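You operate a simulated robot arm through the tools that you are given. There is no shell and no other tool.

The job below is to be done with a simulated robot arm. You get a single attempt, and the scene is never put back.

JOB
Swap the white guide roller on the plate for the black one.
Fine: tighten the cradle lever first; the star knob waits in the white holed block; white one on the free peg; star knob tight again.
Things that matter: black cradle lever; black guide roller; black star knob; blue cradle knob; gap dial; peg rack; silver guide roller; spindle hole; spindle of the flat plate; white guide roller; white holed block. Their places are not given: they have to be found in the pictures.

Only the result counts: the job must be done as asked and must still hold three seconds after the hand-in. Knocking over, shifting, dropping, spilling or breaking anything else fails it.

ROBOT AND FRAMES
A 6-joint arm with a two-finger parallel gripper, fixed in place. Base frame: the origin is at the foot of the arm, x ahead of it, y to its left, z up; the work surface is at about z = 0.84. Units: m, rad, N and s.
With the tool pointing down near the work surface it reaches from about 0.26 to 0.68 m from the base axis. Its first joint turns from -1.152 to 1.152 rad. Payload 2.9 kg.
Tool frame: the origin (TCP) lies between the finger pads and is the grasp point; the fingertips stand 0.03 m ahead of it; z points along the fingers, y is the line along which they close. The gripper opens to 0.11 m. The fingers are 0.02 m wide and 0.01 m thick; the gripper's body (0.048 by 0.112 m) begins 0.055 m behind the TCP.
Orientation is told as [roll, pitch, yaw] about the base's x, y, z axes, in that order, counted from this pose: with the fingers straight down and closing along the base's y, the tool's x points along the base's -x, its y along +y and its z along -z.

CONTROLS
- The arm moves only by the tool jog_arm. Its argument "steps" is a list of rows, each an object (a shift or turn left out is 0, a gripper value left out holds the last) with "linear": the shift along the tool's x, y, z in units of 100 mm (1.0 is 100 mm), a list of three; "turn": the turn, a rotation vector about the tool's x, y, z in units of 45 degrees (1.0 is 45 degrees), a list of three. In form: [{"linear": [dx, dy, dz], "turn": [rx, ry, rz]}, ...]. A call has 1 to 20 rows; each row is the pose to reach, as a shift and turn from the pose commanded when the call began, along the tool's axes at that moment. "claw" is the closure, from 0 (fully open) to 1 (shut), set as the call begins (left out, the last holds). A call with a number of a shift or a turn outside -1 to 1 is refused whole. Each row takes 0.2 s and may step no farther than 0.05 m and 0.15 rad from the row before; otherwise, or with a gripper value out of range, the whole call is refused. A pose out of reach is approached as far as the arm can. The call stops where the force on the tool passes 40 N (or 10 N more than at its start, if that is more) or the arm is blocked; 0.2 s more then pass. The fingers move at their own pace (about 0.108 m/s each) and stop on an object; they squeeze with about 45 N. The grip force told is the motor's: it shows also when the fingers shut on nothing. Time passes only in rows, and 0.2 s behind the last, so rows that repeat a pose let the fingers close. It gives the time, the measured TCP pose, the force on the tool (base axes), the opening and the grip force at its end, in the units of the frame above (readings bear some noise), with the torque about the TCP (base axes, N m) and any sound that the robot's microphone picked up.
- Cameras (640 x 400 px; columns grow to the right, rows downward): "scene" is fixed at [0.0987, 0.4715, 1.3748]; the picture's right is [-0.34, -0.94, 0.00], its down [-0.61, 0.22, -0.76] and it looks along [0.72, -0.26, -0.65] (base axes); focal length 251 px, centre (320, 200). "wrist" rides on the gripper at [0.072, 0.017, -0.103] in the tool frame; the picture's right is [-0.23, 0.97, 0.00], its down [-0.76, -0.18, -0.62] and it looks along [-0.61, -0.14, 0.78] (tool axes); focal length 222 px, centre (320, 200).
- camera(camera): a new picture of that camera. The clock stands still meanwhile.
- probe_pixels(camera, pixels): there is no depth. For up to 12 entries [column, row, z] of the newest picture of that camera ("zoom" is the newest enlarged one), the place [x, y] in the base frame at which the ray of that pixel passes the height z, good to about 0.003 m. The clock stands still meanwhile.
- close_up(camera, box): a new picture of the part [left, top, right, bottom] of that camera's present view, enlarged. The clock stands still meanwhile.
- sign_off(): hands the job in; it is judged then, once.

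Unless the task says otherwise, let go and move clear before handing in.

The tools are called after "Call:" as name(argument=value, ...) on one line, values as JSON. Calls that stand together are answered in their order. jog_arm: Moves the arm, as the interface text tells. Its arguments: {"type":"object","properties":{"steps":{"type":"array"},"claw":{"type":"number"}},"required":["steps"]} The other tools are called the same way: camera (camera) takes a picture; probe_pixels (camera, pixels) gives the place at which the rays of pixels pass given heights; close_up (camera, box) takes an enlarged picture of a part of a camera's view; sign_off () hands the job in.

At the start:

```text
t: 0.0
eef_pos: [0.381, 0.2549, 1.2163]
tcp_rot: [0.001, 0.0, -0.001]
wrist_force: [0.7, 0.2, 0.3]
torque: [0.03, -0.04, -0.02]
finger_gap: 0.1101
gripper_force: 0.0
```

scene: 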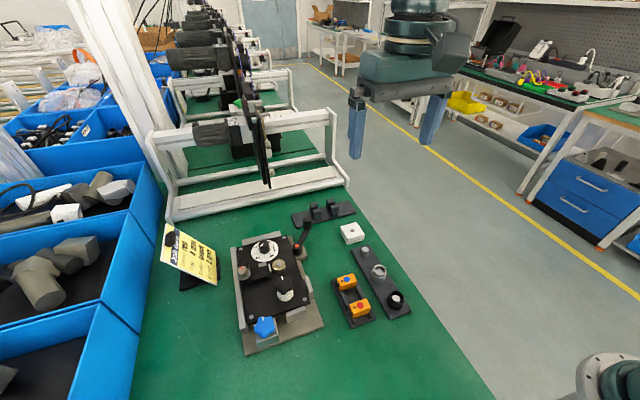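
wrist: 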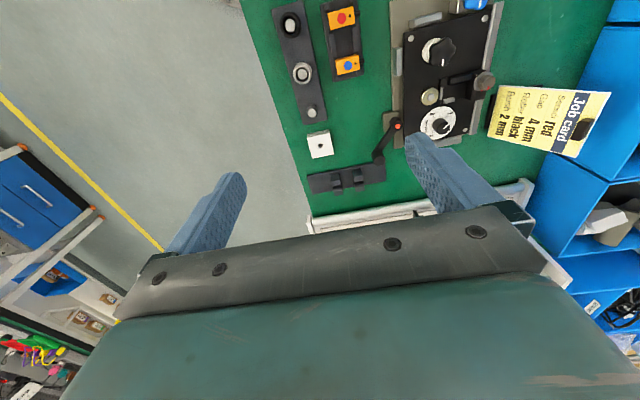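

The scene shows a black plate assembly around pixels (265,280), a peg rack around (380,280), a white block at (352,233), and a job card at (190,250). I'll take enlarged pictures to identify each part.

Call:
close_up(camera="scene", box=[220, 190, 340, 360])

Call:
close_up(camera="scene", box=[320, 210, 430, 340])

Call:
close_up(camera="wrist", box=[370, 0, 620, 170])

Call:
close_up(camera="wrist", box=[250, 0, 410, 200])

Call:
close_up(camera="scene", box=[150, 210, 230, 300])

```text
2.35 times, centred on (280, 275) of scene
```

zoom: 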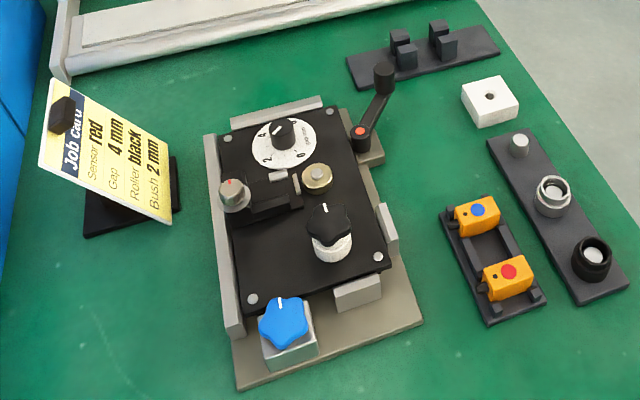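

```text
3.08 times, centred on (375, 275) of scene
```

zoom: 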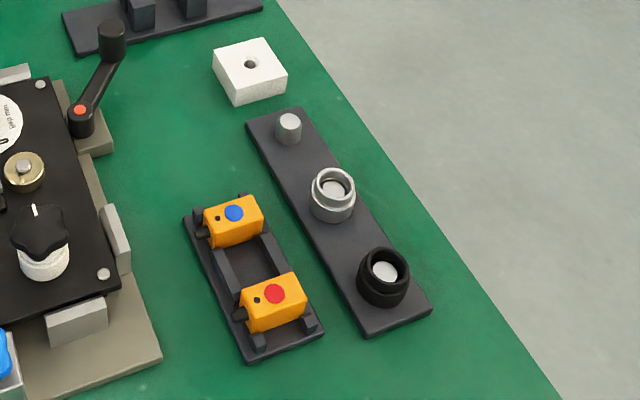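

```text
2.35 times, centred on (495, 85) of wrist
```

zoom: 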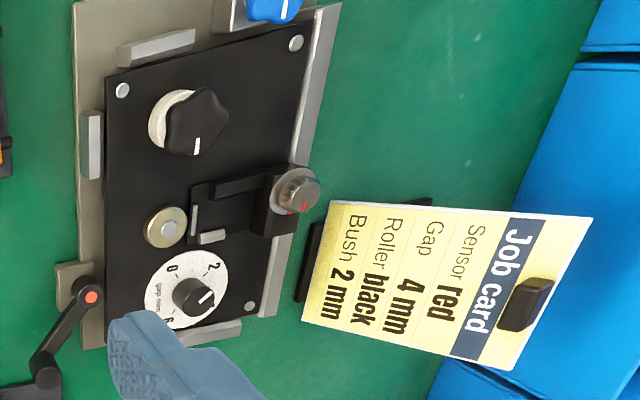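

```text
2.00 times, centred on (330, 100) of wrist
```

zoom: 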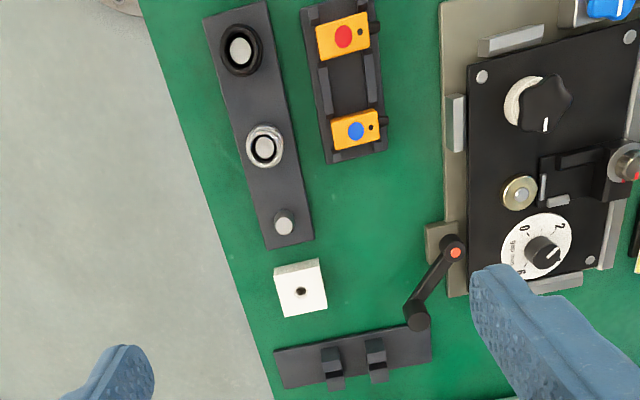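

```text
4.44 times, centred on (190, 255) of scene
```

zoom: 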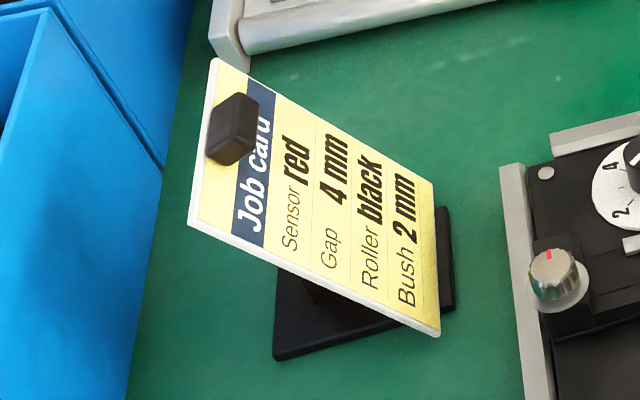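

The white roller sits under the black star knob near scene (283,284). The lever pivot with the red dot is near (297,246), the white block near (352,231), and the rack has its free peg near (365,249), silver at (379,273) and black at (396,298). I'll probe these at candidate heights in both views to triangulate.

Call:
probe_pixels(camera="scene", pixels=[[297, 246, 0.84], [297, 246, 0.89], [307.2, 221.8, 0.84], [307.2, 221.8, 0.9], [283.4, 284.4, 0.84], [283.4, 284.4, 0.92], [352.3, 231.2, 0.84], [352.3, 231.2, 0.88], [364.7, 249.5, 0.86], [378.7, 272.9, 0.86], [395.7, 298.4, 0.86], [395.7, 298.4, 0.88]])

Call:
probe_pixels(camera="wrist", pixels=[[397.5, 126, 0.84], [397.5, 126, 0.89], [378.5, 158, 0.84], [378.5, 158, 0.9], [441, 52, 0.84], [441, 52, 0.92], [320, 145.5, 0.84], [320, 145.5, 0.88], [311, 111, 0.86], [302.5, 73, 0.86], [290.5, 25, 0.86], [290.5, 25, 0.88]])

```text
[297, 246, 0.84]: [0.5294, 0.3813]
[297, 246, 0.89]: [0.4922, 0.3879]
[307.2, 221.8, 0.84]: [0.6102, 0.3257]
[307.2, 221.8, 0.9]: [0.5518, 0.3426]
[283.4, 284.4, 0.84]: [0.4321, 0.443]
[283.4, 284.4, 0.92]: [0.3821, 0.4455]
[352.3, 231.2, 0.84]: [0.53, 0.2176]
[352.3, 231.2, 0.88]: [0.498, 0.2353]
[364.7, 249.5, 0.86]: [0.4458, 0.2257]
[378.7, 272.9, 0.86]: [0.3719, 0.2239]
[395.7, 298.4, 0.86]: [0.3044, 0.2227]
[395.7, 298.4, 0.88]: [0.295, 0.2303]
```

```text
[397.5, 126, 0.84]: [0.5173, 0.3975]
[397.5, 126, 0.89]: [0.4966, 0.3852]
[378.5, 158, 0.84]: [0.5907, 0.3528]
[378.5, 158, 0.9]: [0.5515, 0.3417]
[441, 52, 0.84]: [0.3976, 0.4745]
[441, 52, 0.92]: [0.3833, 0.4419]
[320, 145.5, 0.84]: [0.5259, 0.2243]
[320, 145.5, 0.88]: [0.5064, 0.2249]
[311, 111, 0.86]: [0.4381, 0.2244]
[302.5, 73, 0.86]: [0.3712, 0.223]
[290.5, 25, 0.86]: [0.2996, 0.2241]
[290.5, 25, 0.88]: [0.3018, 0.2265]
```

Triangulating gives the lever pivot ≈ (0.495, 0.387, 0.887), lever tip ≈ (0.552, 0.342, 0.90) and star knob top ≈ (0.383, 0.443, 0.92). The block hole is ≈ (0.519, 0.2245, ~0.857) and the rack pegs are on y≈0.2245. I'll move lower and toward the lever for a closer look.

Call:
jog_arm(steps=[{"linear": [0.1, 0.3, 0.35]}, {"linear": [0.2, 0.6, 0.7]}, {"linear": [0.4, 0.9, 1.0]}], claw=0)

Call:
camera(camera="wrist")

```text
t: 0.8
eef_pos: [0.3418, 0.3478, 1.1159]
tcp_rot: [-0.001, 0.0, 0.0]
wrist_force: [0.0, 0.2, 0.4]
torque: [-0.03, 0.01, 0.0]
finger_gap: 0.11
gripper_force: 0.0
```

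```text
taken
```

wrist: 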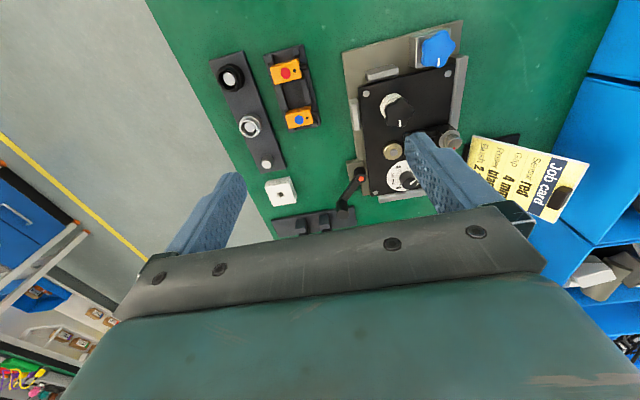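

The wrist view now shows the lever near (358,180), partly behind the right finger. I'll move ahead (+x) and lower so the lever comes into the clear upper part of the wrist view.

Call:
jog_arm(steps=[{"linear": [-0.4, 0.1, 0.2]}, {"linear": [-0.8, 0.15, 0.4]}, {"linear": [-1.0, 0.15, 0.5]}])

Call:
camera(camera="wrist")

Call:
camera(camera="scene")

```text
t: 1.6
eef_pos: [0.4398, 0.3614, 1.0673]
tcp_rot: [-0.001, 0.0, 0.0]
wrist_force: [0.9, 0.5, -0.2]
torque: [0.01, 0.0, -0.01]
finger_gap: 0.1099
gripper_force: 0.0
```

```text
taken
```

wrist: 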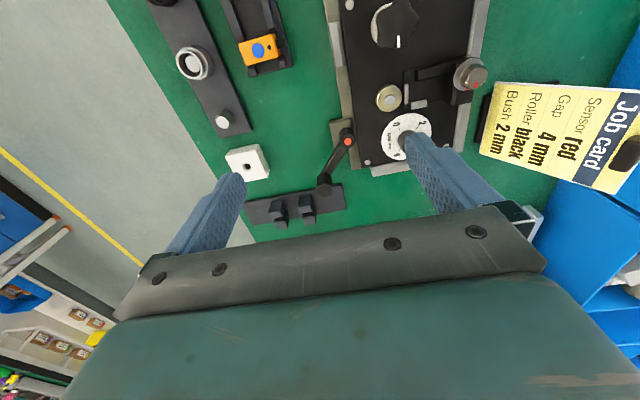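

```text
taken
```

scene: 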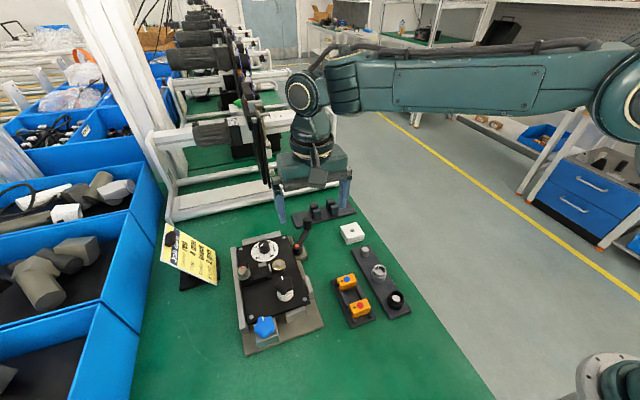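

Call:
close_up(camera="wrist", box=[230, 80, 450, 220])

Call:
close_up(camera="scene", box=[270, 200, 350, 260])

```text
2.86 times, centred on (340, 150) of wrist
```

zoom: 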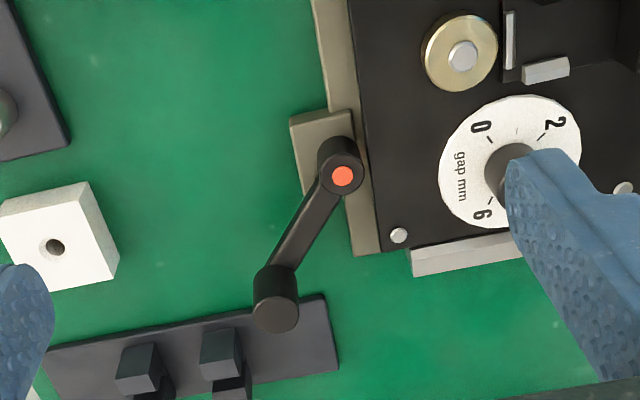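

```text
6.67 times, centred on (310, 230) of scene
```

zoom: 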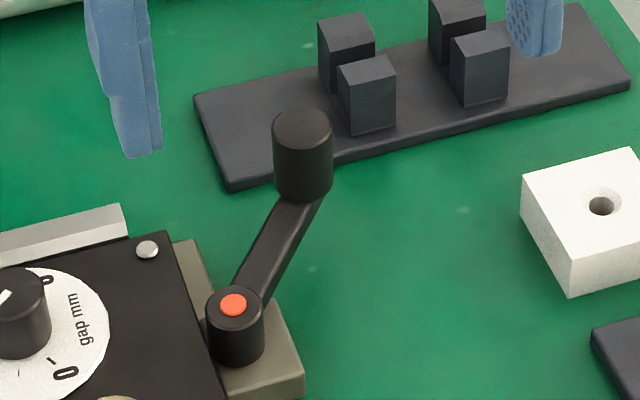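

The lever shows a hub with a red dot at scene (297,246) and an upright cylindrical handle at (307,219). I'll triangulate both more exactly, along with the handle's bottom and the table.

Call:
probe_pixels(camera="scene", pixels=[[307.45, 219.2, 0.89], [307.45, 219.2, 0.91], [307.45, 219.2, 0.93], [297, 245.6, 0.87], [297, 245.6, 0.89], [297, 245.6, 0.91]])

Call:
probe_pixels(camera="wrist", pixels=[[324.6, 190.6, 0.89], [324.6, 190.6, 0.91], [324.6, 190.6, 0.93], [347.7, 141.6, 0.87], [347.7, 141.6, 0.89], [347.7, 141.6, 0.91]])

```text
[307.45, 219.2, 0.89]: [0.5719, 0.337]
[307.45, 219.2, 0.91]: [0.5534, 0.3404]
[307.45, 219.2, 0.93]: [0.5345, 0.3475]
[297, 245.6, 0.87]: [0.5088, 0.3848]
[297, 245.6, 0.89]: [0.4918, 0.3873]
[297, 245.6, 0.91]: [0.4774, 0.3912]
```

```text
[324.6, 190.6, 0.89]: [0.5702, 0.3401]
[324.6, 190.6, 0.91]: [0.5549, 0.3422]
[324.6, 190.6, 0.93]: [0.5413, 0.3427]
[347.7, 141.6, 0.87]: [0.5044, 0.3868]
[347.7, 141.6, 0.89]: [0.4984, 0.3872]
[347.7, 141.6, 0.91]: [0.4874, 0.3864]
```

The handle top is ≈ (0.557, 0.341, 0.905) and the hub ≈ (0.501, 0.386, 0.88), so the radius is about 0.072 m at an angle of −39°. I'll check the nearby black posts at scene (317,210) and wrist (298,203), and whether anything tall, such as the machine frame, is close by.

Call:
probe_pixels(camera="scene", pixels=[[317, 210.5, 0.86], [317, 210.5, 0.88], [317, 210.5, 0.9], [313.7, 204.5, 0.88], [313.7, 204.5, 0.9], [299, 258, 0.86], [281, 222, 0.86], [194, 218, 0.84], [218, 252, 0.95], [217, 284, 0.9], [180, 231, 0.95], [180, 231, 1.0]])

Call:
probe_pixels(camera="wrist", pixels=[[298.4, 203, 0.86], [298.4, 203, 0.88], [298.4, 203, 0.9], [278, 208.7, 0.86], [278, 208.7, 0.88], [278, 208.7, 0.9], [498, 82, 0.9], [498, 82, 0.95], [625, 195, 0.9], [625, 195, 0.95]])

```text
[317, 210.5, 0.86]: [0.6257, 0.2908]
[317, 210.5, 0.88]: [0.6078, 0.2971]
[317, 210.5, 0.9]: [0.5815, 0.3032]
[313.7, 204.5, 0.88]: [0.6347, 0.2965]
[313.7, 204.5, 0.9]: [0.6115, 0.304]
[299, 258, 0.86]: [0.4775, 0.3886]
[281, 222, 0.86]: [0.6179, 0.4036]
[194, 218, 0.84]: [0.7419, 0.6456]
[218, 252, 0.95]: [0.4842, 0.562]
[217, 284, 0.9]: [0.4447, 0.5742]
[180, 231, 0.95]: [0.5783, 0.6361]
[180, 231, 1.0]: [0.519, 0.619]
```

```text
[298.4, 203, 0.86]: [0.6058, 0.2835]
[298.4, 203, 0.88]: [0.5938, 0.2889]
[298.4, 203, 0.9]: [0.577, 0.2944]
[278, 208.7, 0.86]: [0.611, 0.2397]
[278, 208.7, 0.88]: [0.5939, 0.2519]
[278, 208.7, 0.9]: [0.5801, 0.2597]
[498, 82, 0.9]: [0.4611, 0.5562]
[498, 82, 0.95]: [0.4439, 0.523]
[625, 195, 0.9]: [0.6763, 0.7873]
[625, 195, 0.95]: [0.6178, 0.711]
```

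The posts, near (0.60, 0.295) and about 0.885 high, leave enough room if the gripper is half closed. I'll move above the handle while turning the tool about −39° in yaw, so the fingers close along the lever's tangent.

Call:
jog_arm(steps=[{"linear": [-0.2, -0.04, 0.1], "turn": [0, 0, 0.17]}, {"linear": [-0.4, -0.08, 0.2], "turn": [0, 0, 0.34]}, {"linear": [-0.6, -0.12, 0.3], "turn": [0, 0, 0.51]}, {"linear": [-0.8, -0.16, 0.4], "turn": [0, 0, 0.69]}, {"linear": [-1.0, -0.2, 0.5], "turn": [0, 0, 0.862]}], claw=0.5)

Call:
camera(camera="wrist")

Call:
camera(camera="scene")

```text
t: 2.8
eef_pos: [0.5395, 0.3413, 1.0169]
tcp_rot: [0.0, 0.001, -0.679]
wrist_force: [-0.3, 0.1, 0.3]
torque: [-0.02, -0.02, -0.01]
finger_gap: 0.0553
gripper_force: 0.1
```

```text
taken
```

wrist: 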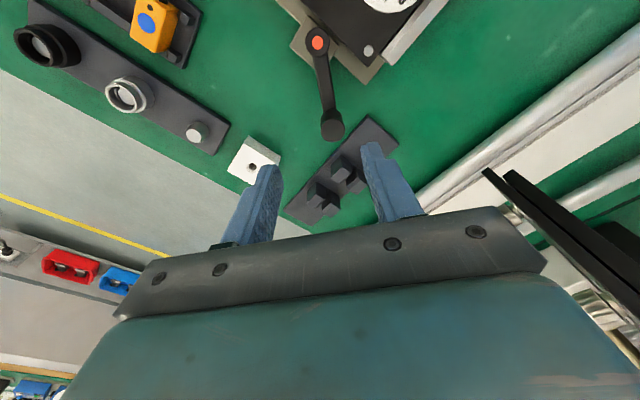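

```text
taken
```

scene: 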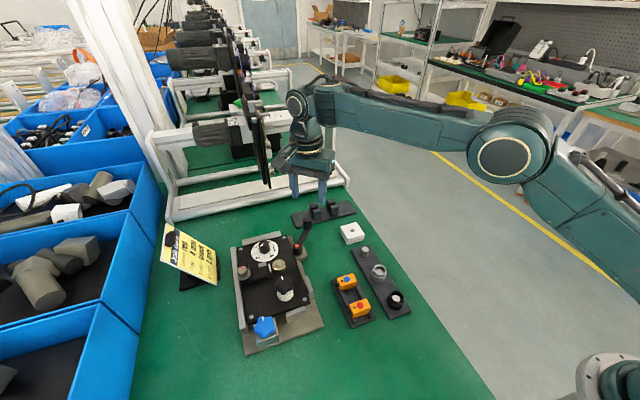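

The wrist view shows the handle at (332,128) between the fingers and the hub's red dot at (317,43). I'll enlarge and probe to refine the handle centre.

Call:
close_up(camera="wrist", box=[270, 10, 400, 160])

Call:
close_up(camera="scene", box=[260, 130, 360, 260])

```text
2.67 times, centred on (335, 85) of wrist
```

zoom: 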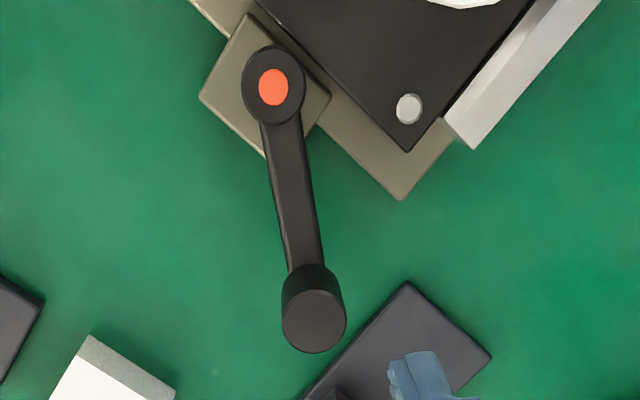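

```text
3.08 times, centred on (310, 195) of scene
```

zoom: 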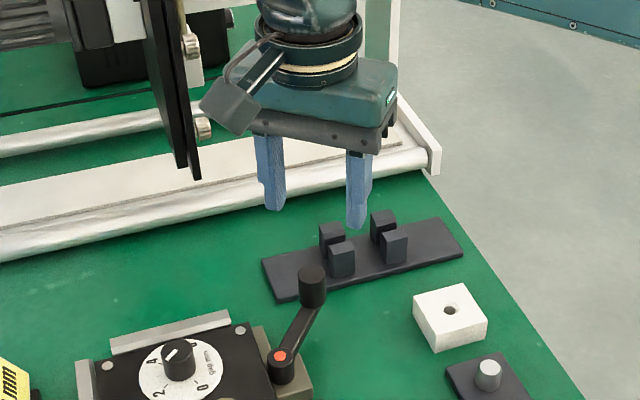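

Call:
probe_pixels(camera="wrist", pixels=[[332.75, 130.3, 0.89], [332.75, 130.3, 0.9], [332.75, 130.3, 0.91], [332.75, 130.3, 0.92], [317.8, 42.7, 0.87], [317.8, 42.7, 0.88], [317.8, 42.7, 0.89], [317.8, 42.7, 0.9]])

Call:
probe_pixels(camera="scene", pixels=[[307.45, 219.2, 0.9], [307.45, 219.2, 0.905], [307.45, 219.2, 0.91], [307.45, 219.2, 0.92], [297, 245.6, 0.88], [297, 245.6, 0.885], [297, 245.6, 0.9]])

```text
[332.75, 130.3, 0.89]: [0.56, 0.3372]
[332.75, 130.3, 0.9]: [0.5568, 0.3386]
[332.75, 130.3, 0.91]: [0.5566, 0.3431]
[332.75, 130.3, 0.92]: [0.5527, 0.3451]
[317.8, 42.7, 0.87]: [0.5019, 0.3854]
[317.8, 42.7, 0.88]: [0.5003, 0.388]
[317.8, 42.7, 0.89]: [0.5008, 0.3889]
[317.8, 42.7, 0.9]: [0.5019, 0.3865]
```

```text
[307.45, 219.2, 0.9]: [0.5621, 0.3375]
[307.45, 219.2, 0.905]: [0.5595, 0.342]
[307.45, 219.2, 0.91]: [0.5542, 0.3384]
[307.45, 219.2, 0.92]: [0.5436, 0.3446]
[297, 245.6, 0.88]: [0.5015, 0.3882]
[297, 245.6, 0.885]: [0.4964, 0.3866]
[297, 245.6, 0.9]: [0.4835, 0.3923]
```

The handle centre is ≈ (0.5565, 0.341) with its top at about 0.908, and the hub ≈ (0.501, 0.3875). I'll centre over the handle and come down to about 30 mm above grip height.

Call:
jog_arm(steps=[{"linear": [-0.13, 0.107, 0.2]}, {"linear": [-0.13, 0.107, 0.5]}, {"linear": [-0.13, 0.107, 0.7]}])

Call:
camera(camera="wrist")

Call:
close_up(camera="scene", box=[260, 150, 360, 260])

```text
t: 3.6
eef_pos: [0.5576, 0.341, 0.9452]
tcp_rot: [-0.001, 0.001, -0.678]
wrist_force: [0.7, 0.2, 0.3]
torque: [0.0, -0.02, 0.0]
finger_gap: 0.055
gripper_force: 0.1
```

```text
taken
```

wrist: 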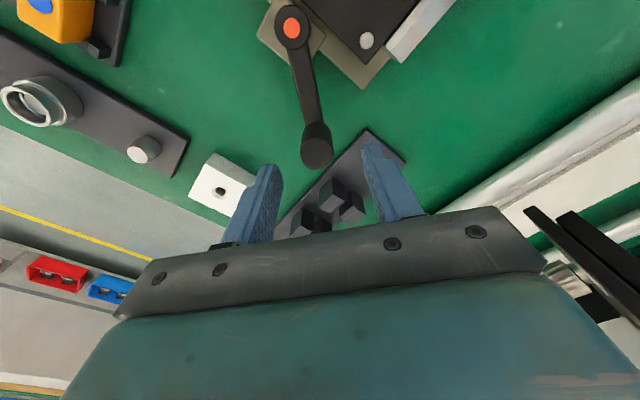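

```text
3.64 times, centred on (310, 205) of scene
```

zoom: 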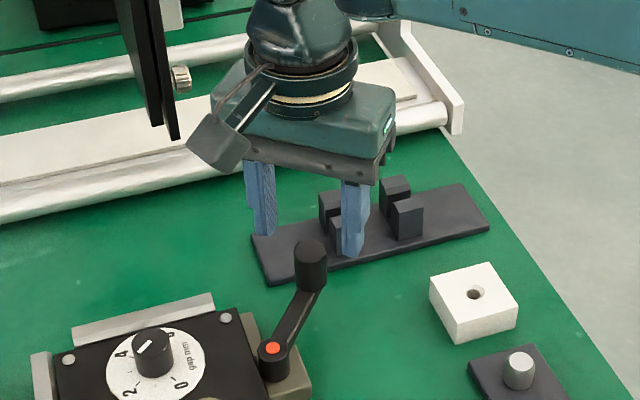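

The fingertips straddle the handle top at wrist (317,153). I'll verify the centre before coming down the last 30 mm.

Call:
probe_pixels(camera="wrist", pixels=[[317, 154, 0.905], [317, 154, 0.91], [292, 27, 0.88], [292, 27, 0.885]])

Call:
jog_arm(steps=[{"linear": [0, 0, 0.12]}, {"linear": [0, 0, 0.24]}, {"linear": [0, 0, 0.33]}])

```text
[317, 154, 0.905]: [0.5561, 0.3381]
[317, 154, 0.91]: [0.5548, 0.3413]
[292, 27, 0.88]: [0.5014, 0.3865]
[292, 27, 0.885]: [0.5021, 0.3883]
```

```text
t: 4.4
eef_pos: [0.5582, 0.3391, 0.9148]
tcp_rot: [0.0, 0.001, -0.676]
wrist_force: [0.3, -0.3, -0.5]
torque: [0.01, 0.0, 0.0]
finger_gap: 0.0549
gripper_force: 0.1
```

No contact on the way down, and the fingers are around the handle. I'll close the gripper on it.

Call:
jog_arm(steps=[{"linear": [0, 0, 0]}, {"linear": [0, 0, 0]}, {"linear": [0, 0, 0]}], claw=1)

Call:
close_up(camera="scene", box=[260, 150, 360, 260])

```text
t: 5.2
eef_pos: [0.5579, 0.3396, 0.914]
tcp_rot: [-0.002, -0.002, -0.677]
wrist_force: [-6.7, -7.5, -0.3]
torque: [0.55, -0.09, 0.03]
finger_gap: 0.023
gripper_force: 44.9
```

```text
3.64 times, centred on (310, 205) of scene
```

zoom: 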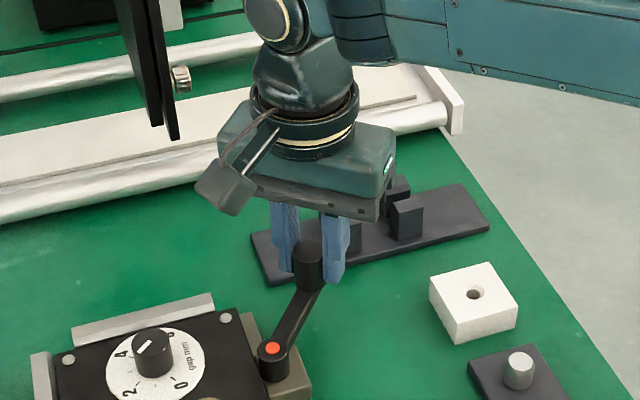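

The grip holds the handle at a 0.023 m gap with a 45 N grip force. I'll swing it clockwise about the hub, the usual tightening direction, by a first 15° and read the force.

Call:
jog_arm(steps=[{"linear": [0.0016, -0.0478, 0], "turn": [0, 0, 0.0833]}, {"linear": [0.0062, -0.0953, 0], "turn": [0, 0, 0.1667]}, {"linear": [0.014, -0.1425, 0], "turn": [0, 0, 0.25]}, {"linear": [0.0249, -0.1889, 0], "turn": [0, 0, 0.3333]}])

Call:
close_up(camera="scene", box=[260, 150, 360, 260])

```text
t: 6.2
eef_pos: [0.5451, 0.3263, 0.9131]
tcp_rot: [0.004, -0.001, -0.941]
wrist_force: [5.4, -2.8, 4.9]
torque: [-0.44, 0.04, -0.16]
finger_gap: 0.0232
gripper_force: 45.0
```

```text
3.64 times, centred on (310, 205) of scene
```

zoom: 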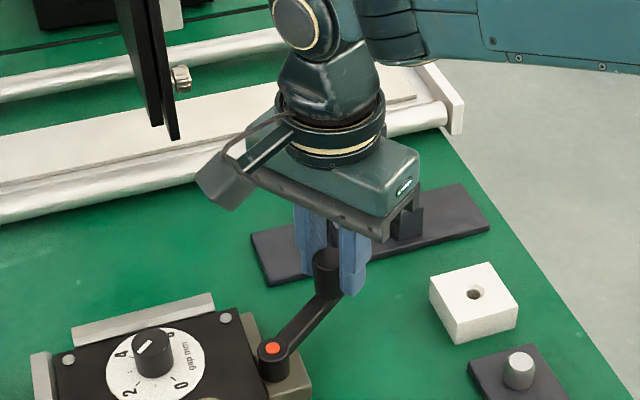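

The lever followed, with only a few newtons of resistance. I'll continue clockwise by another 30°.

Call:
jog_arm(steps=[{"linear": [0.0062, -0.0953, 0], "turn": [0, 0, 0.1667]}, {"linear": [0.0249, -0.1889, 0], "turn": [0, 0, 0.3333]}, {"linear": [0.0556, -0.2794, 0], "turn": [0, 0, 0.5]}, {"linear": [0.0978, -0.365, 0], "turn": [0, 0, 0.6667]}])

Call:
close_up(camera="scene", box=[260, 150, 360, 260])

```text
t: 7.2
eef_pos: [0.5093, 0.314, 0.914]
tcp_rot: [0.001, 0.001, -1.466]
wrist_force: [3.4, -6.4, 13.2]
torque: [0.57, -0.04, -0.16]
finger_gap: 0.0236
gripper_force: 44.6
```

```text
3.64 times, centred on (310, 205) of scene
```

zoom: 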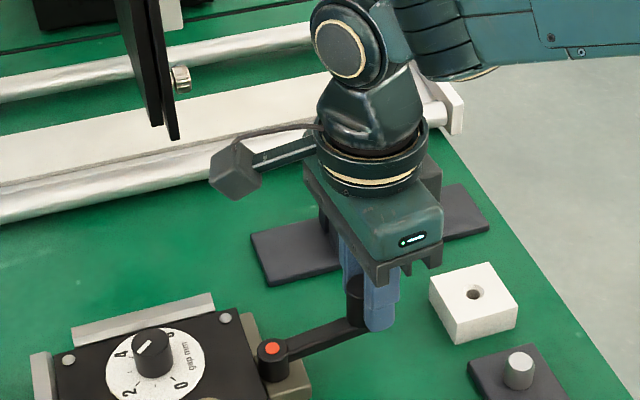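

It is still turning freely, with about 3 N of tangential force. I'll continue clockwise in 7.5° rows up to 30° more, watching for the resistance to rise.

Call:
jog_arm(steps=[{"linear": [0.0062, -0.0953, 0], "turn": [0, 0, 0.1667]}, {"linear": [0.0249, -0.1889, 0], "turn": [0, 0, 0.3333]}, {"linear": [0.0556, -0.2794, 0], "turn": [0, 0, 0.5]}, {"linear": [0.0978, -0.365, 0], "turn": [0, 0, 0.6667]}])

Call:
close_up(camera="scene", box=[260, 150, 360, 260])

```text
t: 8.2
eef_pos: [0.4725, 0.3184, 0.9131]
tcp_rot: [0.001, -0.002, -1.99]
wrist_force: [0.5, -14.1, 15.2]
torque: [0.05, -0.1, -0.36]
finger_gap: 0.0233
gripper_force: 44.9
```

```text
3.64 times, centred on (310, 205) of scene
```

zoom: 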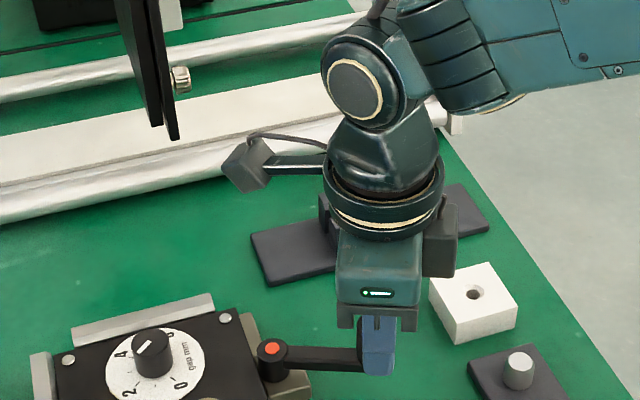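

The lever is now at about −115° and the tangential resistance rose to about 6 N. I'll continue in smaller steps.

Call:
jog_arm(steps=[{"linear": [0.0016, -0.0488, 0], "turn": [0, 0, 0.0833]}, {"linear": [0.0064, -0.0973, 0], "turn": [0, 0, 0.1667]}, {"linear": [0.0143, -0.1454, 0], "turn": [0, 0, 0.25]}, {"linear": [0.0254, -0.1928, 0], "turn": [0, 0, 0.3333]}])

Call:
close_up(camera="scene", box=[260, 150, 360, 260])

```text
t: 9.1
eef_pos: [0.4642, 0.3245, 0.9135]
tcp_rot: [0.01, 0.008, -2.226]
wrist_force: [11.6, -3.7, -2.0]
torque: [-0.01, 0.69, 0.65]
finger_gap: 0.0231
gripper_force: 45.3
stopped in row 4: the force on the tool passed its limit at 43 N (the readings are from after the stop); the commanded pose is now the measured one
```

```text
3.64 times, centred on (310, 205) of scene
```

zoom: 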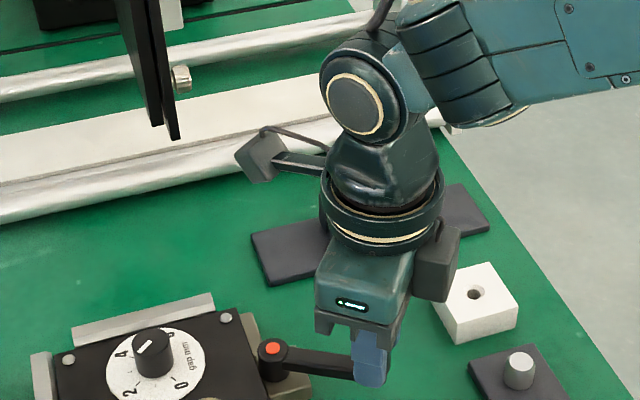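

The push passed 43 N near lever angle ≈ −121°, so it has tightened or reached its stop. I'll push once more in small steps to see whether it yields any further.

Call:
jog_arm(steps=[{"linear": [0.0004, -0.0244, 0], "turn": [0, 0, 0.0417]}, {"linear": [0.0016, -0.0488, 0], "turn": [0, 0, 0.0833]}, {"linear": [0.0036, -0.073, 0], "turn": [0, 0, 0.125]}, {"linear": [0.0064, -0.0973, 0], "turn": [0, 0, 0.1667]}])

Call:
close_up(camera="scene", box=[260, 190, 360, 280])

```text
t: 9.8
eef_pos: [0.4631, 0.3246, 0.9149]
tcp_rot: [0.014, 0.014, -2.311]
wrist_force: [11.7, -3.3, -3.4]
torque: [0.45, 0.75, 0.51]
finger_gap: 0.0235
gripper_force: 45.0
stopped in row 3: the force on the tool passed its limit at 43 N (the readings are from after the stop); the commanded pose is now the measured one
```

```text
4.44 times, centred on (310, 235) of scene
```

zoom: 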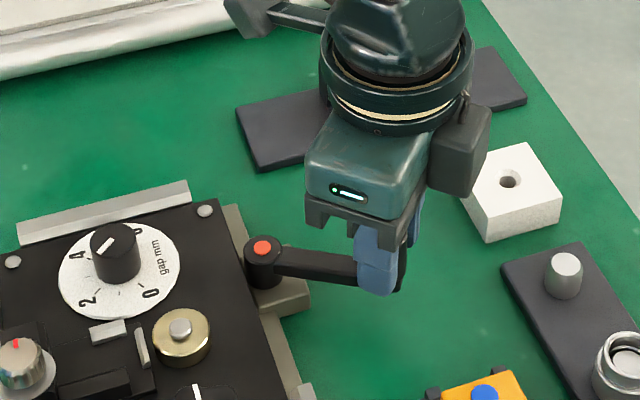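

The lever did not move past ≈ −121°, so after about 80° of clockwise travel it is hard against its stop and I take it as tight. I'll open the fingers and rise straight up.

Call:
jog_arm(steps=[{"linear": [0, 0, 0]}, {"linear": [0, 0, 0]}], claw=0.5)

Call:
jog_arm(steps=[{"linear": [0, 0, -0.2]}, {"linear": [0, 0, -0.5]}, {"linear": [0, 0, -0.9]}])

Call:
close_up(camera="scene", box=[220, 190, 340, 360])

Call:
camera(camera="wrist")

```text
t: 10.4
eef_pos: [0.4617, 0.3253, 0.9139]
tcp_rot: [0.012, 0.013, -2.31]
wrist_force: [0.8, -0.1, -0.3]
torque: [-0.01, 0.03, -0.01]
finger_gap: 0.0551
gripper_force: 0.1
```

```text
t: 11.2
eef_pos: [0.4598, 0.3259, 1.0036]
tcp_rot: [0.01, 0.012, -2.308]
wrist_force: [0.1, -0.3, 0.0]
torque: [0.01, 0.02, 0.01]
finger_gap: 0.055
gripper_force: 0.0
```

```text
2.35 times, centred on (280, 275) of scene
```

zoom: 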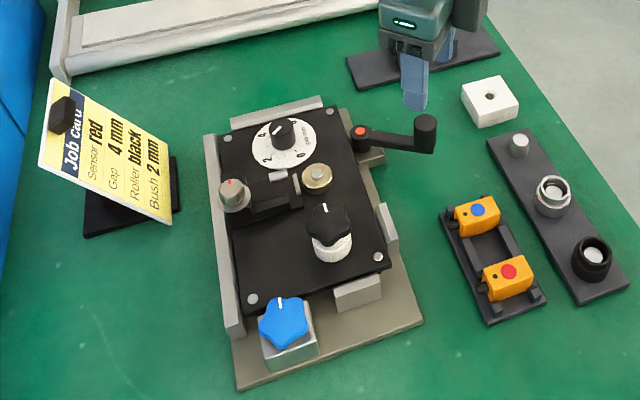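

```text
taken
```

wrist: 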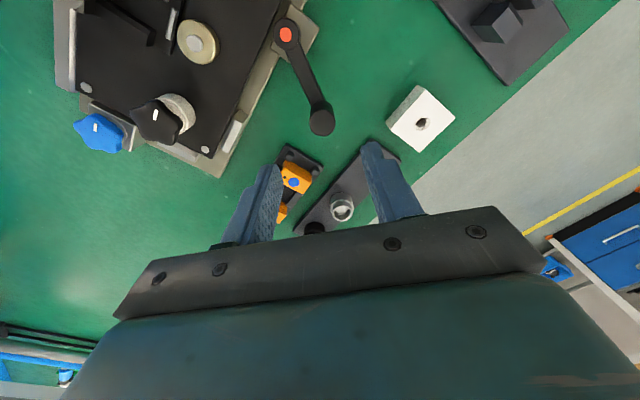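

The lever now points to the right at scene (427,133 in the zoom) and stays there, and the plate and cradle have not moved. Next is the star knob, so I'll look at it closely.

Call:
close_up(camera="wrist", box=[60, 60, 240, 180])

Call:
close_up(camera="scene", box=[250, 255, 320, 325])

```text
3.33 times, centred on (150, 120) of wrist
```

zoom: 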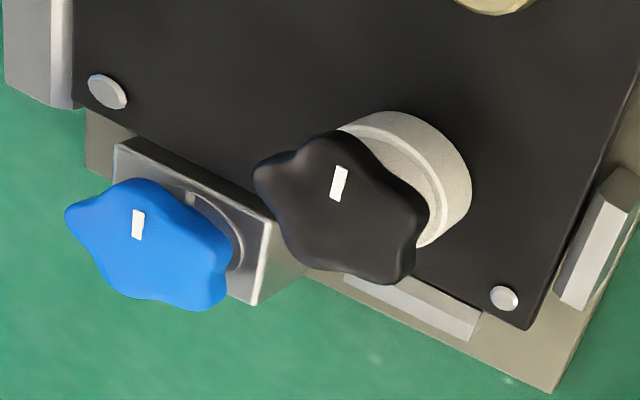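

```text
5.71 times, centred on (285, 290) of scene
```

zoom: 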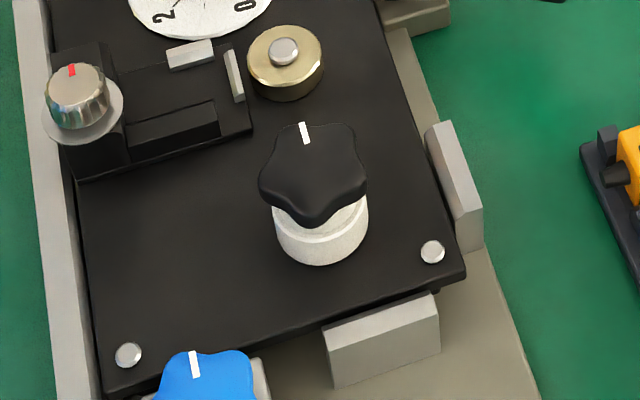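

I'll triangulate the knob top (scene 283.6,285.1 and wrist 156.3,122.4) and the plate-top screw (scene 304.6,299.1 and wrist 205.6,149.4) to get heights.

Call:
probe_pixels(camera="scene", pixels=[[283.6, 285.1, 0.9], [283.6, 285.1, 0.92], [283.6, 285.1, 0.94], [304.6, 299.1, 0.86], [304.6, 299.1, 0.87], [304.6, 299.1, 0.88], [251.4, 317.3, 0.87], [251.4, 317.3, 0.88], [285, 301.4, 0.87], [285, 301.4, 0.88]])

Call:
probe_pixels(camera="wrist", pixels=[[156.3, 122.4, 0.9], [156.3, 122.4, 0.92], [156.3, 122.4, 0.94], [205.6, 149.4, 0.86], [205.6, 149.4, 0.87], [205.6, 149.4, 0.88], [86, 87.4, 0.87], [86, 87.4, 0.88], [86, 87.4, 0.86]])

```text
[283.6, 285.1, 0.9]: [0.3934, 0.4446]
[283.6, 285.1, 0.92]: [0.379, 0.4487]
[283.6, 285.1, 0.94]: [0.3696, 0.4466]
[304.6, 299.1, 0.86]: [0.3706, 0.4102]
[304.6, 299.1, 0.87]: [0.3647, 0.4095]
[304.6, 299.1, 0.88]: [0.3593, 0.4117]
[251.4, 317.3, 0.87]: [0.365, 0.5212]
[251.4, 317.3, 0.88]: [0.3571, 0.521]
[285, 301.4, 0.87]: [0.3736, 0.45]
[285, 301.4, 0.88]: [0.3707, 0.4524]
```

```text
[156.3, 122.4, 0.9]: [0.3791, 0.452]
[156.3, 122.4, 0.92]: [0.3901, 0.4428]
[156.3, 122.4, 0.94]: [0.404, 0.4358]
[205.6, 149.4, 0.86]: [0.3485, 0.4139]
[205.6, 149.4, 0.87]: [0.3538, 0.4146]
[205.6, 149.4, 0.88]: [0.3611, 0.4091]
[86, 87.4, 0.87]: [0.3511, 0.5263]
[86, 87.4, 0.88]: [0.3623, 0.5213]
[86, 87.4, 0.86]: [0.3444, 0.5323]
```

The knob top is ≈ (0.385, 0.447, 0.911) and the plate top z ≈ 0.878. I'll move so the wrist camera looks almost straight down on the knob, levelling the small tilt and turning to yaw ≈ −126° on the way.

Call:
jog_arm(steps=[{"linear": [0, -0.4, 0], "turn": [0.0127, -0.0153, -0.07]}, {"linear": [0, -0.8, 0], "turn": [0.0127, -0.0153, -0.139]}])

Call:
jog_arm(steps=[{"linear": [0, -0.4, 0]}, {"linear": [-0.1, -0.73, 0]}])

Call:
camera(camera="wrist")

```text
t: 11.8
eef_pos: [0.4016, 0.3806, 1.0034]
tcp_rot: [0.003, 0.001, -2.198]
wrist_force: [0.0, -0.8, -0.2]
torque: [-0.03, 0.02, 0.0]
finger_gap: 0.055
gripper_force: 0.2
```

```text
t: 12.4
eef_pos: [0.3515, 0.4041, 1.0058]
tcp_rot: [0.023, -0.002, -2.183]
wrist_force: [0.2, -0.7, -0.7]
torque: [0.0, -0.02, 0.0]
finger_gap: 0.0551
gripper_force: 0.1
out of reach, approached as far as the arm can: row 2
```

```text
taken
```

wrist: 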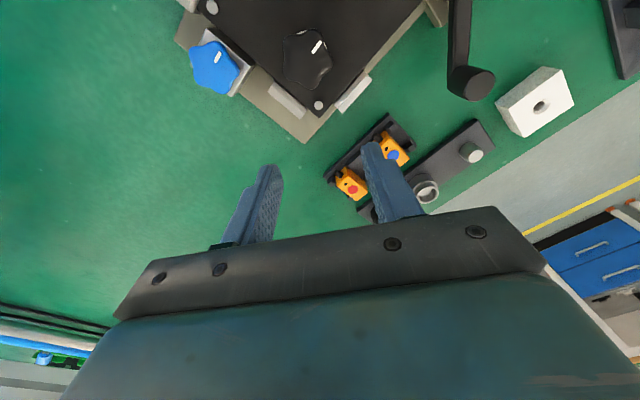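

The second move hit the wrist joint's limit: yaw −2.18 at this base angle is the most it allows. The knob shows at wrist (307,57). I'll turn yaw back by about +0.35 rad for margin and look again.

Call:
jog_arm(steps=[{"turn": [0, 0, -0.15]}, {"turn": [0, 0, -0.3]}, {"turn": [0, 0, -0.45]}])

Call:
camera(camera="wrist")

Call:
close_up(camera="wrist", box=[180, 0, 420, 130])

```text
t: 13.2
eef_pos: [0.3519, 0.4045, 1.0049]
tcp_rot: [0.004, -0.003, -1.842]
wrist_force: [-1.1, -0.2, 0.2]
torque: [0.01, -0.03, 0.03]
finger_gap: 0.055
gripper_force: 0.0
```

```text
taken
```

wrist: 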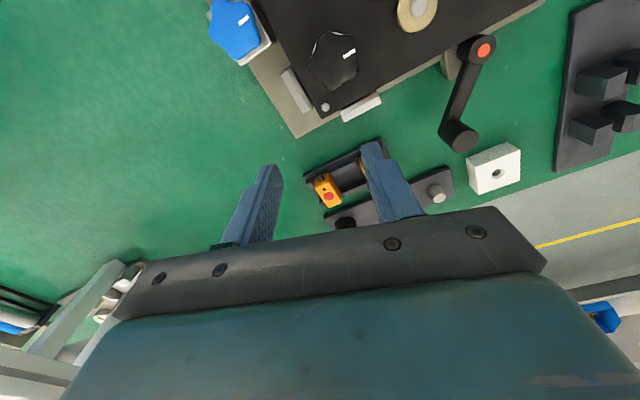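

```text
2.67 times, centred on (300, 65) of wrist
```

zoom: 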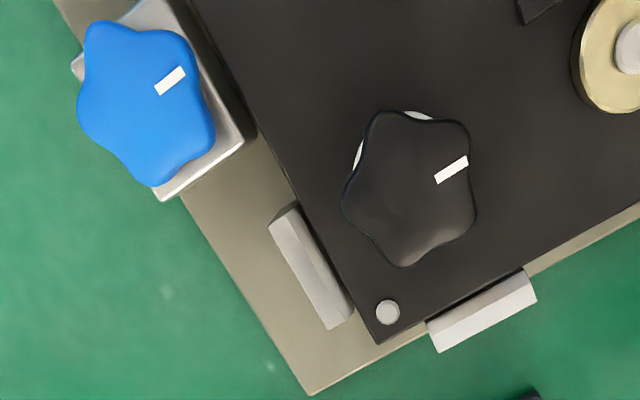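

The knob is clearly visible in the zoom: five lobes, white mark in a valley, centre ≈ zoom (414,184) or wrist (335,59). I'll probe its centre, the blue knob and the brass bush in this near-vertical view.

Call:
probe_pixels(camera="wrist", pixels=[[335.2, 59, 0.905], [335.2, 59, 0.911], [335.2, 59, 0.918], [349.4, 53.8, 0.911], [237, 28, 0.9], [237, 28, 0.91], [419, 10, 0.885], [419, 10, 0.895], [325.5, 107.2, 0.878]])

Call:
probe_pixels(camera="scene", pixels=[[283.6, 285.1, 0.905], [283.6, 285.1, 0.911], [283.6, 285.1, 0.915], [264.5, 325, 0.9], [264.5, 325, 0.91], [264.5, 325, 0.89]])

```text
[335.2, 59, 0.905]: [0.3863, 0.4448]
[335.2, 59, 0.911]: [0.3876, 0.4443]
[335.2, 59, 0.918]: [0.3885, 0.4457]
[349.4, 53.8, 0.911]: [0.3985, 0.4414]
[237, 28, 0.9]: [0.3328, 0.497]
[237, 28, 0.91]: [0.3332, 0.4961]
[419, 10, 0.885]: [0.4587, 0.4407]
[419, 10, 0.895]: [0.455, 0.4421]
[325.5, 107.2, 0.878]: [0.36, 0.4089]
```

```text
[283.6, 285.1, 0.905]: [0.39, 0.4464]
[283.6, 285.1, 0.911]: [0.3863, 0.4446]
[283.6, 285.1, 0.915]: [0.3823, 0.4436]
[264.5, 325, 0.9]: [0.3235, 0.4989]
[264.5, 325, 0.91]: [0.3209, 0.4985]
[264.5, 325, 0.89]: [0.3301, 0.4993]
```

The knob centre is ≈ (0.3872, 0.4448) with its top near 0.911, and the white-mark valley is at about −12°, so yaw ≈ −1.78 suits the grip. Before setting finger depth I need the roller's shape, so I'll look closely at the rollers on the rack and the knob's side.

Call:
close_up(camera="scene", box=[350, 235, 420, 315])

Call:
close_up(camera="scene", box=[265, 268, 305, 308])

Call:
close_up(camera="scene", box=[330, 210, 380, 260])

```text
5.00 times, centred on (385, 275) of scene
```

zoom: 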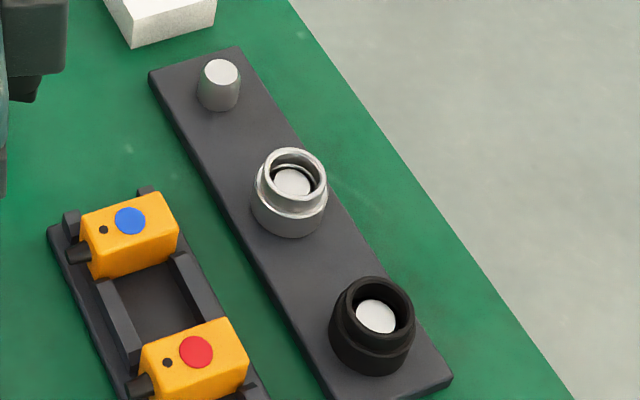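

```text
10.00 times, centred on (285, 288) of scene
```

zoom: 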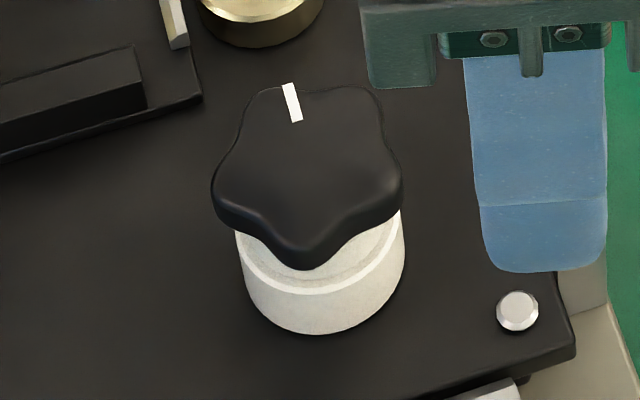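

```text
8.00 times, centred on (355, 235) of scene
```

zoom: 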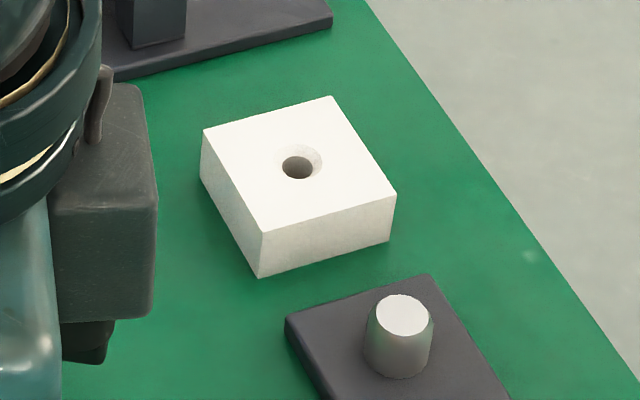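

The roller body spans about z 0.878–0.895 with a narrower rim, and the knob is about 8 mm thick around z 0.907–0.915. Finger tips at about 0.902 will grip the knob without touching the roller body, so I'll move over the knob and down to just above it.

Call:
jog_arm(steps=[{"linear": [0.24, 0.116, 0], "turn": [0, 0, -0.03]}, {"linear": [0.483, 0.232, 0], "turn": [0, 0, -0.064]}, {"linear": [0.483, 0.232, 0.2], "turn": [0, 0, -0.064]}, {"linear": [0.483, 0.232, 0.45], "turn": [0, 0, -0.064]}], claw=0.5)

Call:
camera(camera="wrist")

Call:
close_up(camera="scene", box=[255, 240, 325, 310])

```text
t: 14.2
eef_pos: [0.3868, 0.4449, 0.96]
tcp_rot: [0.004, -0.002, -1.796]
wrist_force: [1.2, 0.3, 0.7]
torque: [-0.01, 0.02, 0.03]
finger_gap: 0.0548
gripper_force: 0.0
```

```text
taken
```

wrist: 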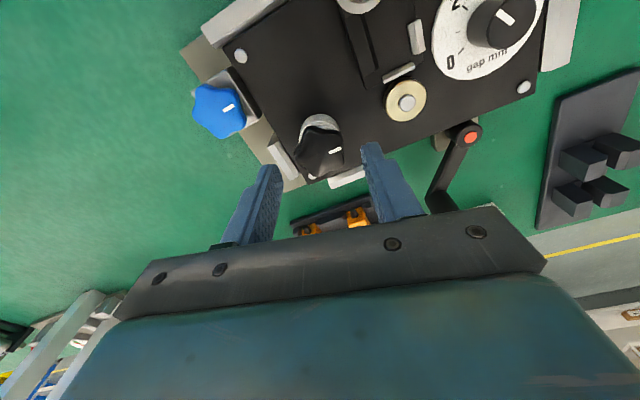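

```text
5.71 times, centred on (290, 275) of scene
```

zoom: 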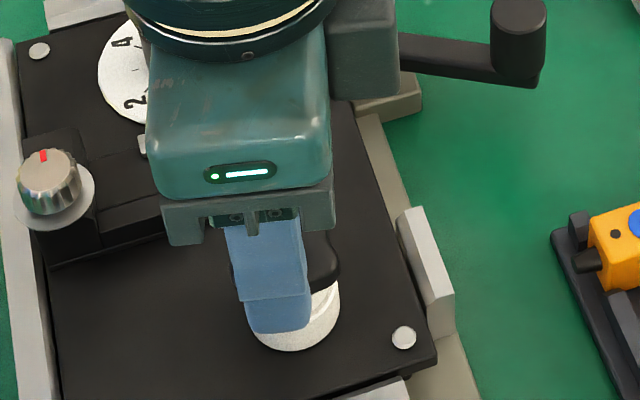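

The knob sits between the finger tips at wrist (320,150). I'll enlarge to check the centring before coming down.

Call:
close_up(camera="wrist", box=[250, 90, 410, 200])

Call:
probe_pixels(camera="wrist", pixels=[[320, 148, 0.91], [320, 148, 0.914], [320, 150, 0.914], [336, 150, 0.914]])

```text
3.64 times, centred on (330, 145) of wrist
```

zoom: 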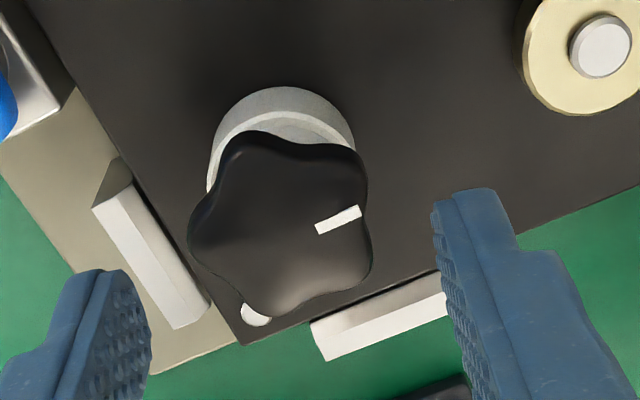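

```text
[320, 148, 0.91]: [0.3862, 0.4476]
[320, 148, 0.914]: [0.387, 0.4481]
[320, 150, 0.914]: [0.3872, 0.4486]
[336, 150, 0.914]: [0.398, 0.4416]
```

My own ray check puts the knob at ≈ (0.388, 0.4446), within about 1 mm of the TCP. I'll descend 28 mm.

Call:
jog_arm(steps=[{"linear": [0, 0.01, 0.1]}, {"linear": [0, 0.01, 0.2]}, {"linear": [0, 0.01, 0.28]}])

Call:
close_up(camera="scene", box=[255, 240, 325, 310])

Call:
close_up(camera="wrist", box=[240, 90, 410, 210])

```text
t: 15.0
eef_pos: [0.3874, 0.4439, 0.9321]
tcp_rot: [0.004, -0.002, -1.796]
wrist_force: [0.6, 0.0, -0.1]
torque: [-0.01, -0.01, 0.0]
finger_gap: 0.0551
gripper_force: 0.1
```

```text
5.71 times, centred on (290, 275) of scene
```

zoom: 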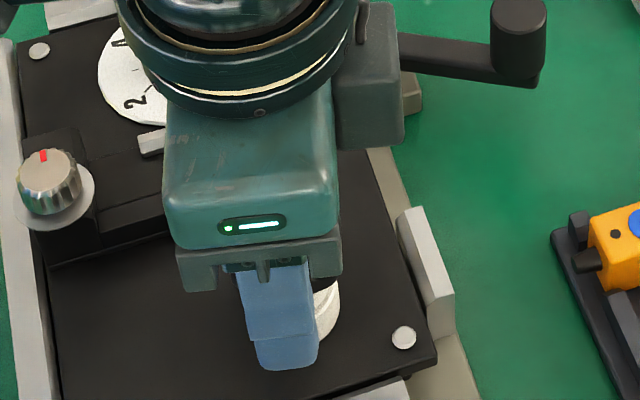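

```text
3.33 times, centred on (325, 150) of wrist
```

zoom: 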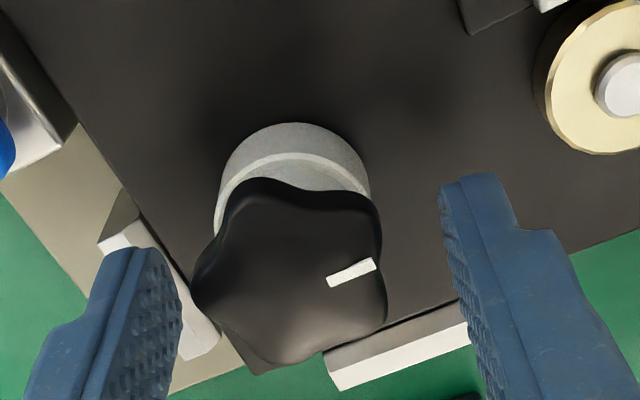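

The expected TCP-axis pixel (zoom 303,276) against the observed knob centre (300,267) shows an offset of about 2 mm along tool x. I'll shift 1.5 mm and close on the knob.

Call:
jog_arm(steps=[{"linear": [0.015, 0, 0]}, {"linear": [0.015, 0, 0]}, {"linear": [0.015, 0, 0]}, {"linear": [0.015, 0, 0]}], claw=1)

Call:
close_up(camera="wrist", box=[240, 90, 410, 210])

```text
t: 16.0
eef_pos: [0.3869, 0.4462, 0.9334]
tcp_rot: [-0.001, -0.005, -1.794]
wrist_force: [-22.1, -6.0, 3.5]
torque: [0.0, 0.4, 0.02]
finger_gap: 0.0352
gripper_force: 45.6
```

```text
3.33 times, centred on (325, 150) of wrist
```

zoom: 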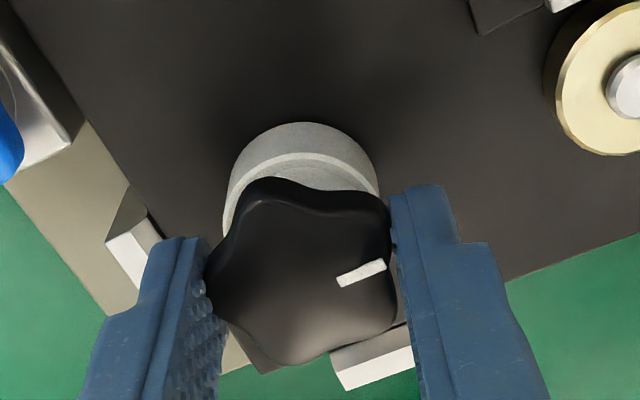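

The grip took the knob at a 0.0352 m gap with one lobe against a valley, so the finger midpoint is naturally offset about 1.8 mm toward −y of the tool, which explains the −22 N side load. I'll ease the tool by 1.5 mm that way before turning.

Call:
jog_arm(steps=[{"linear": [0, -0.008, 0]}, {"linear": [0, -0.015, 0]}])

```text
t: 16.6
eef_pos: [0.3854, 0.4459, 0.9319]
tcp_rot: [0.001, -0.005, -1.795]
wrist_force: [-19.4, -6.7, -0.1]
torque: [-0.14, 0.44, 0.04]
finger_gap: 0.0354
gripper_force: 44.7
```

The side load fell only slightly, to −19 N. I'll ease a bit more along −y and −x of the tool and read again.

Call:
jog_arm(steps=[{"linear": [-0.005, -0.01, 0]}, {"linear": [-0.01, -0.02, 0]}])

```text
t: 17.2
eef_pos: [0.385, 0.4441, 0.9326]
tcp_rot: [0.003, -0.002, -1.8]
wrist_force: [-5.3, -5.0, -1.0]
torque: [-0.73, 0.43, 0.12]
finger_gap: 0.0351
gripper_force: 45.3
```

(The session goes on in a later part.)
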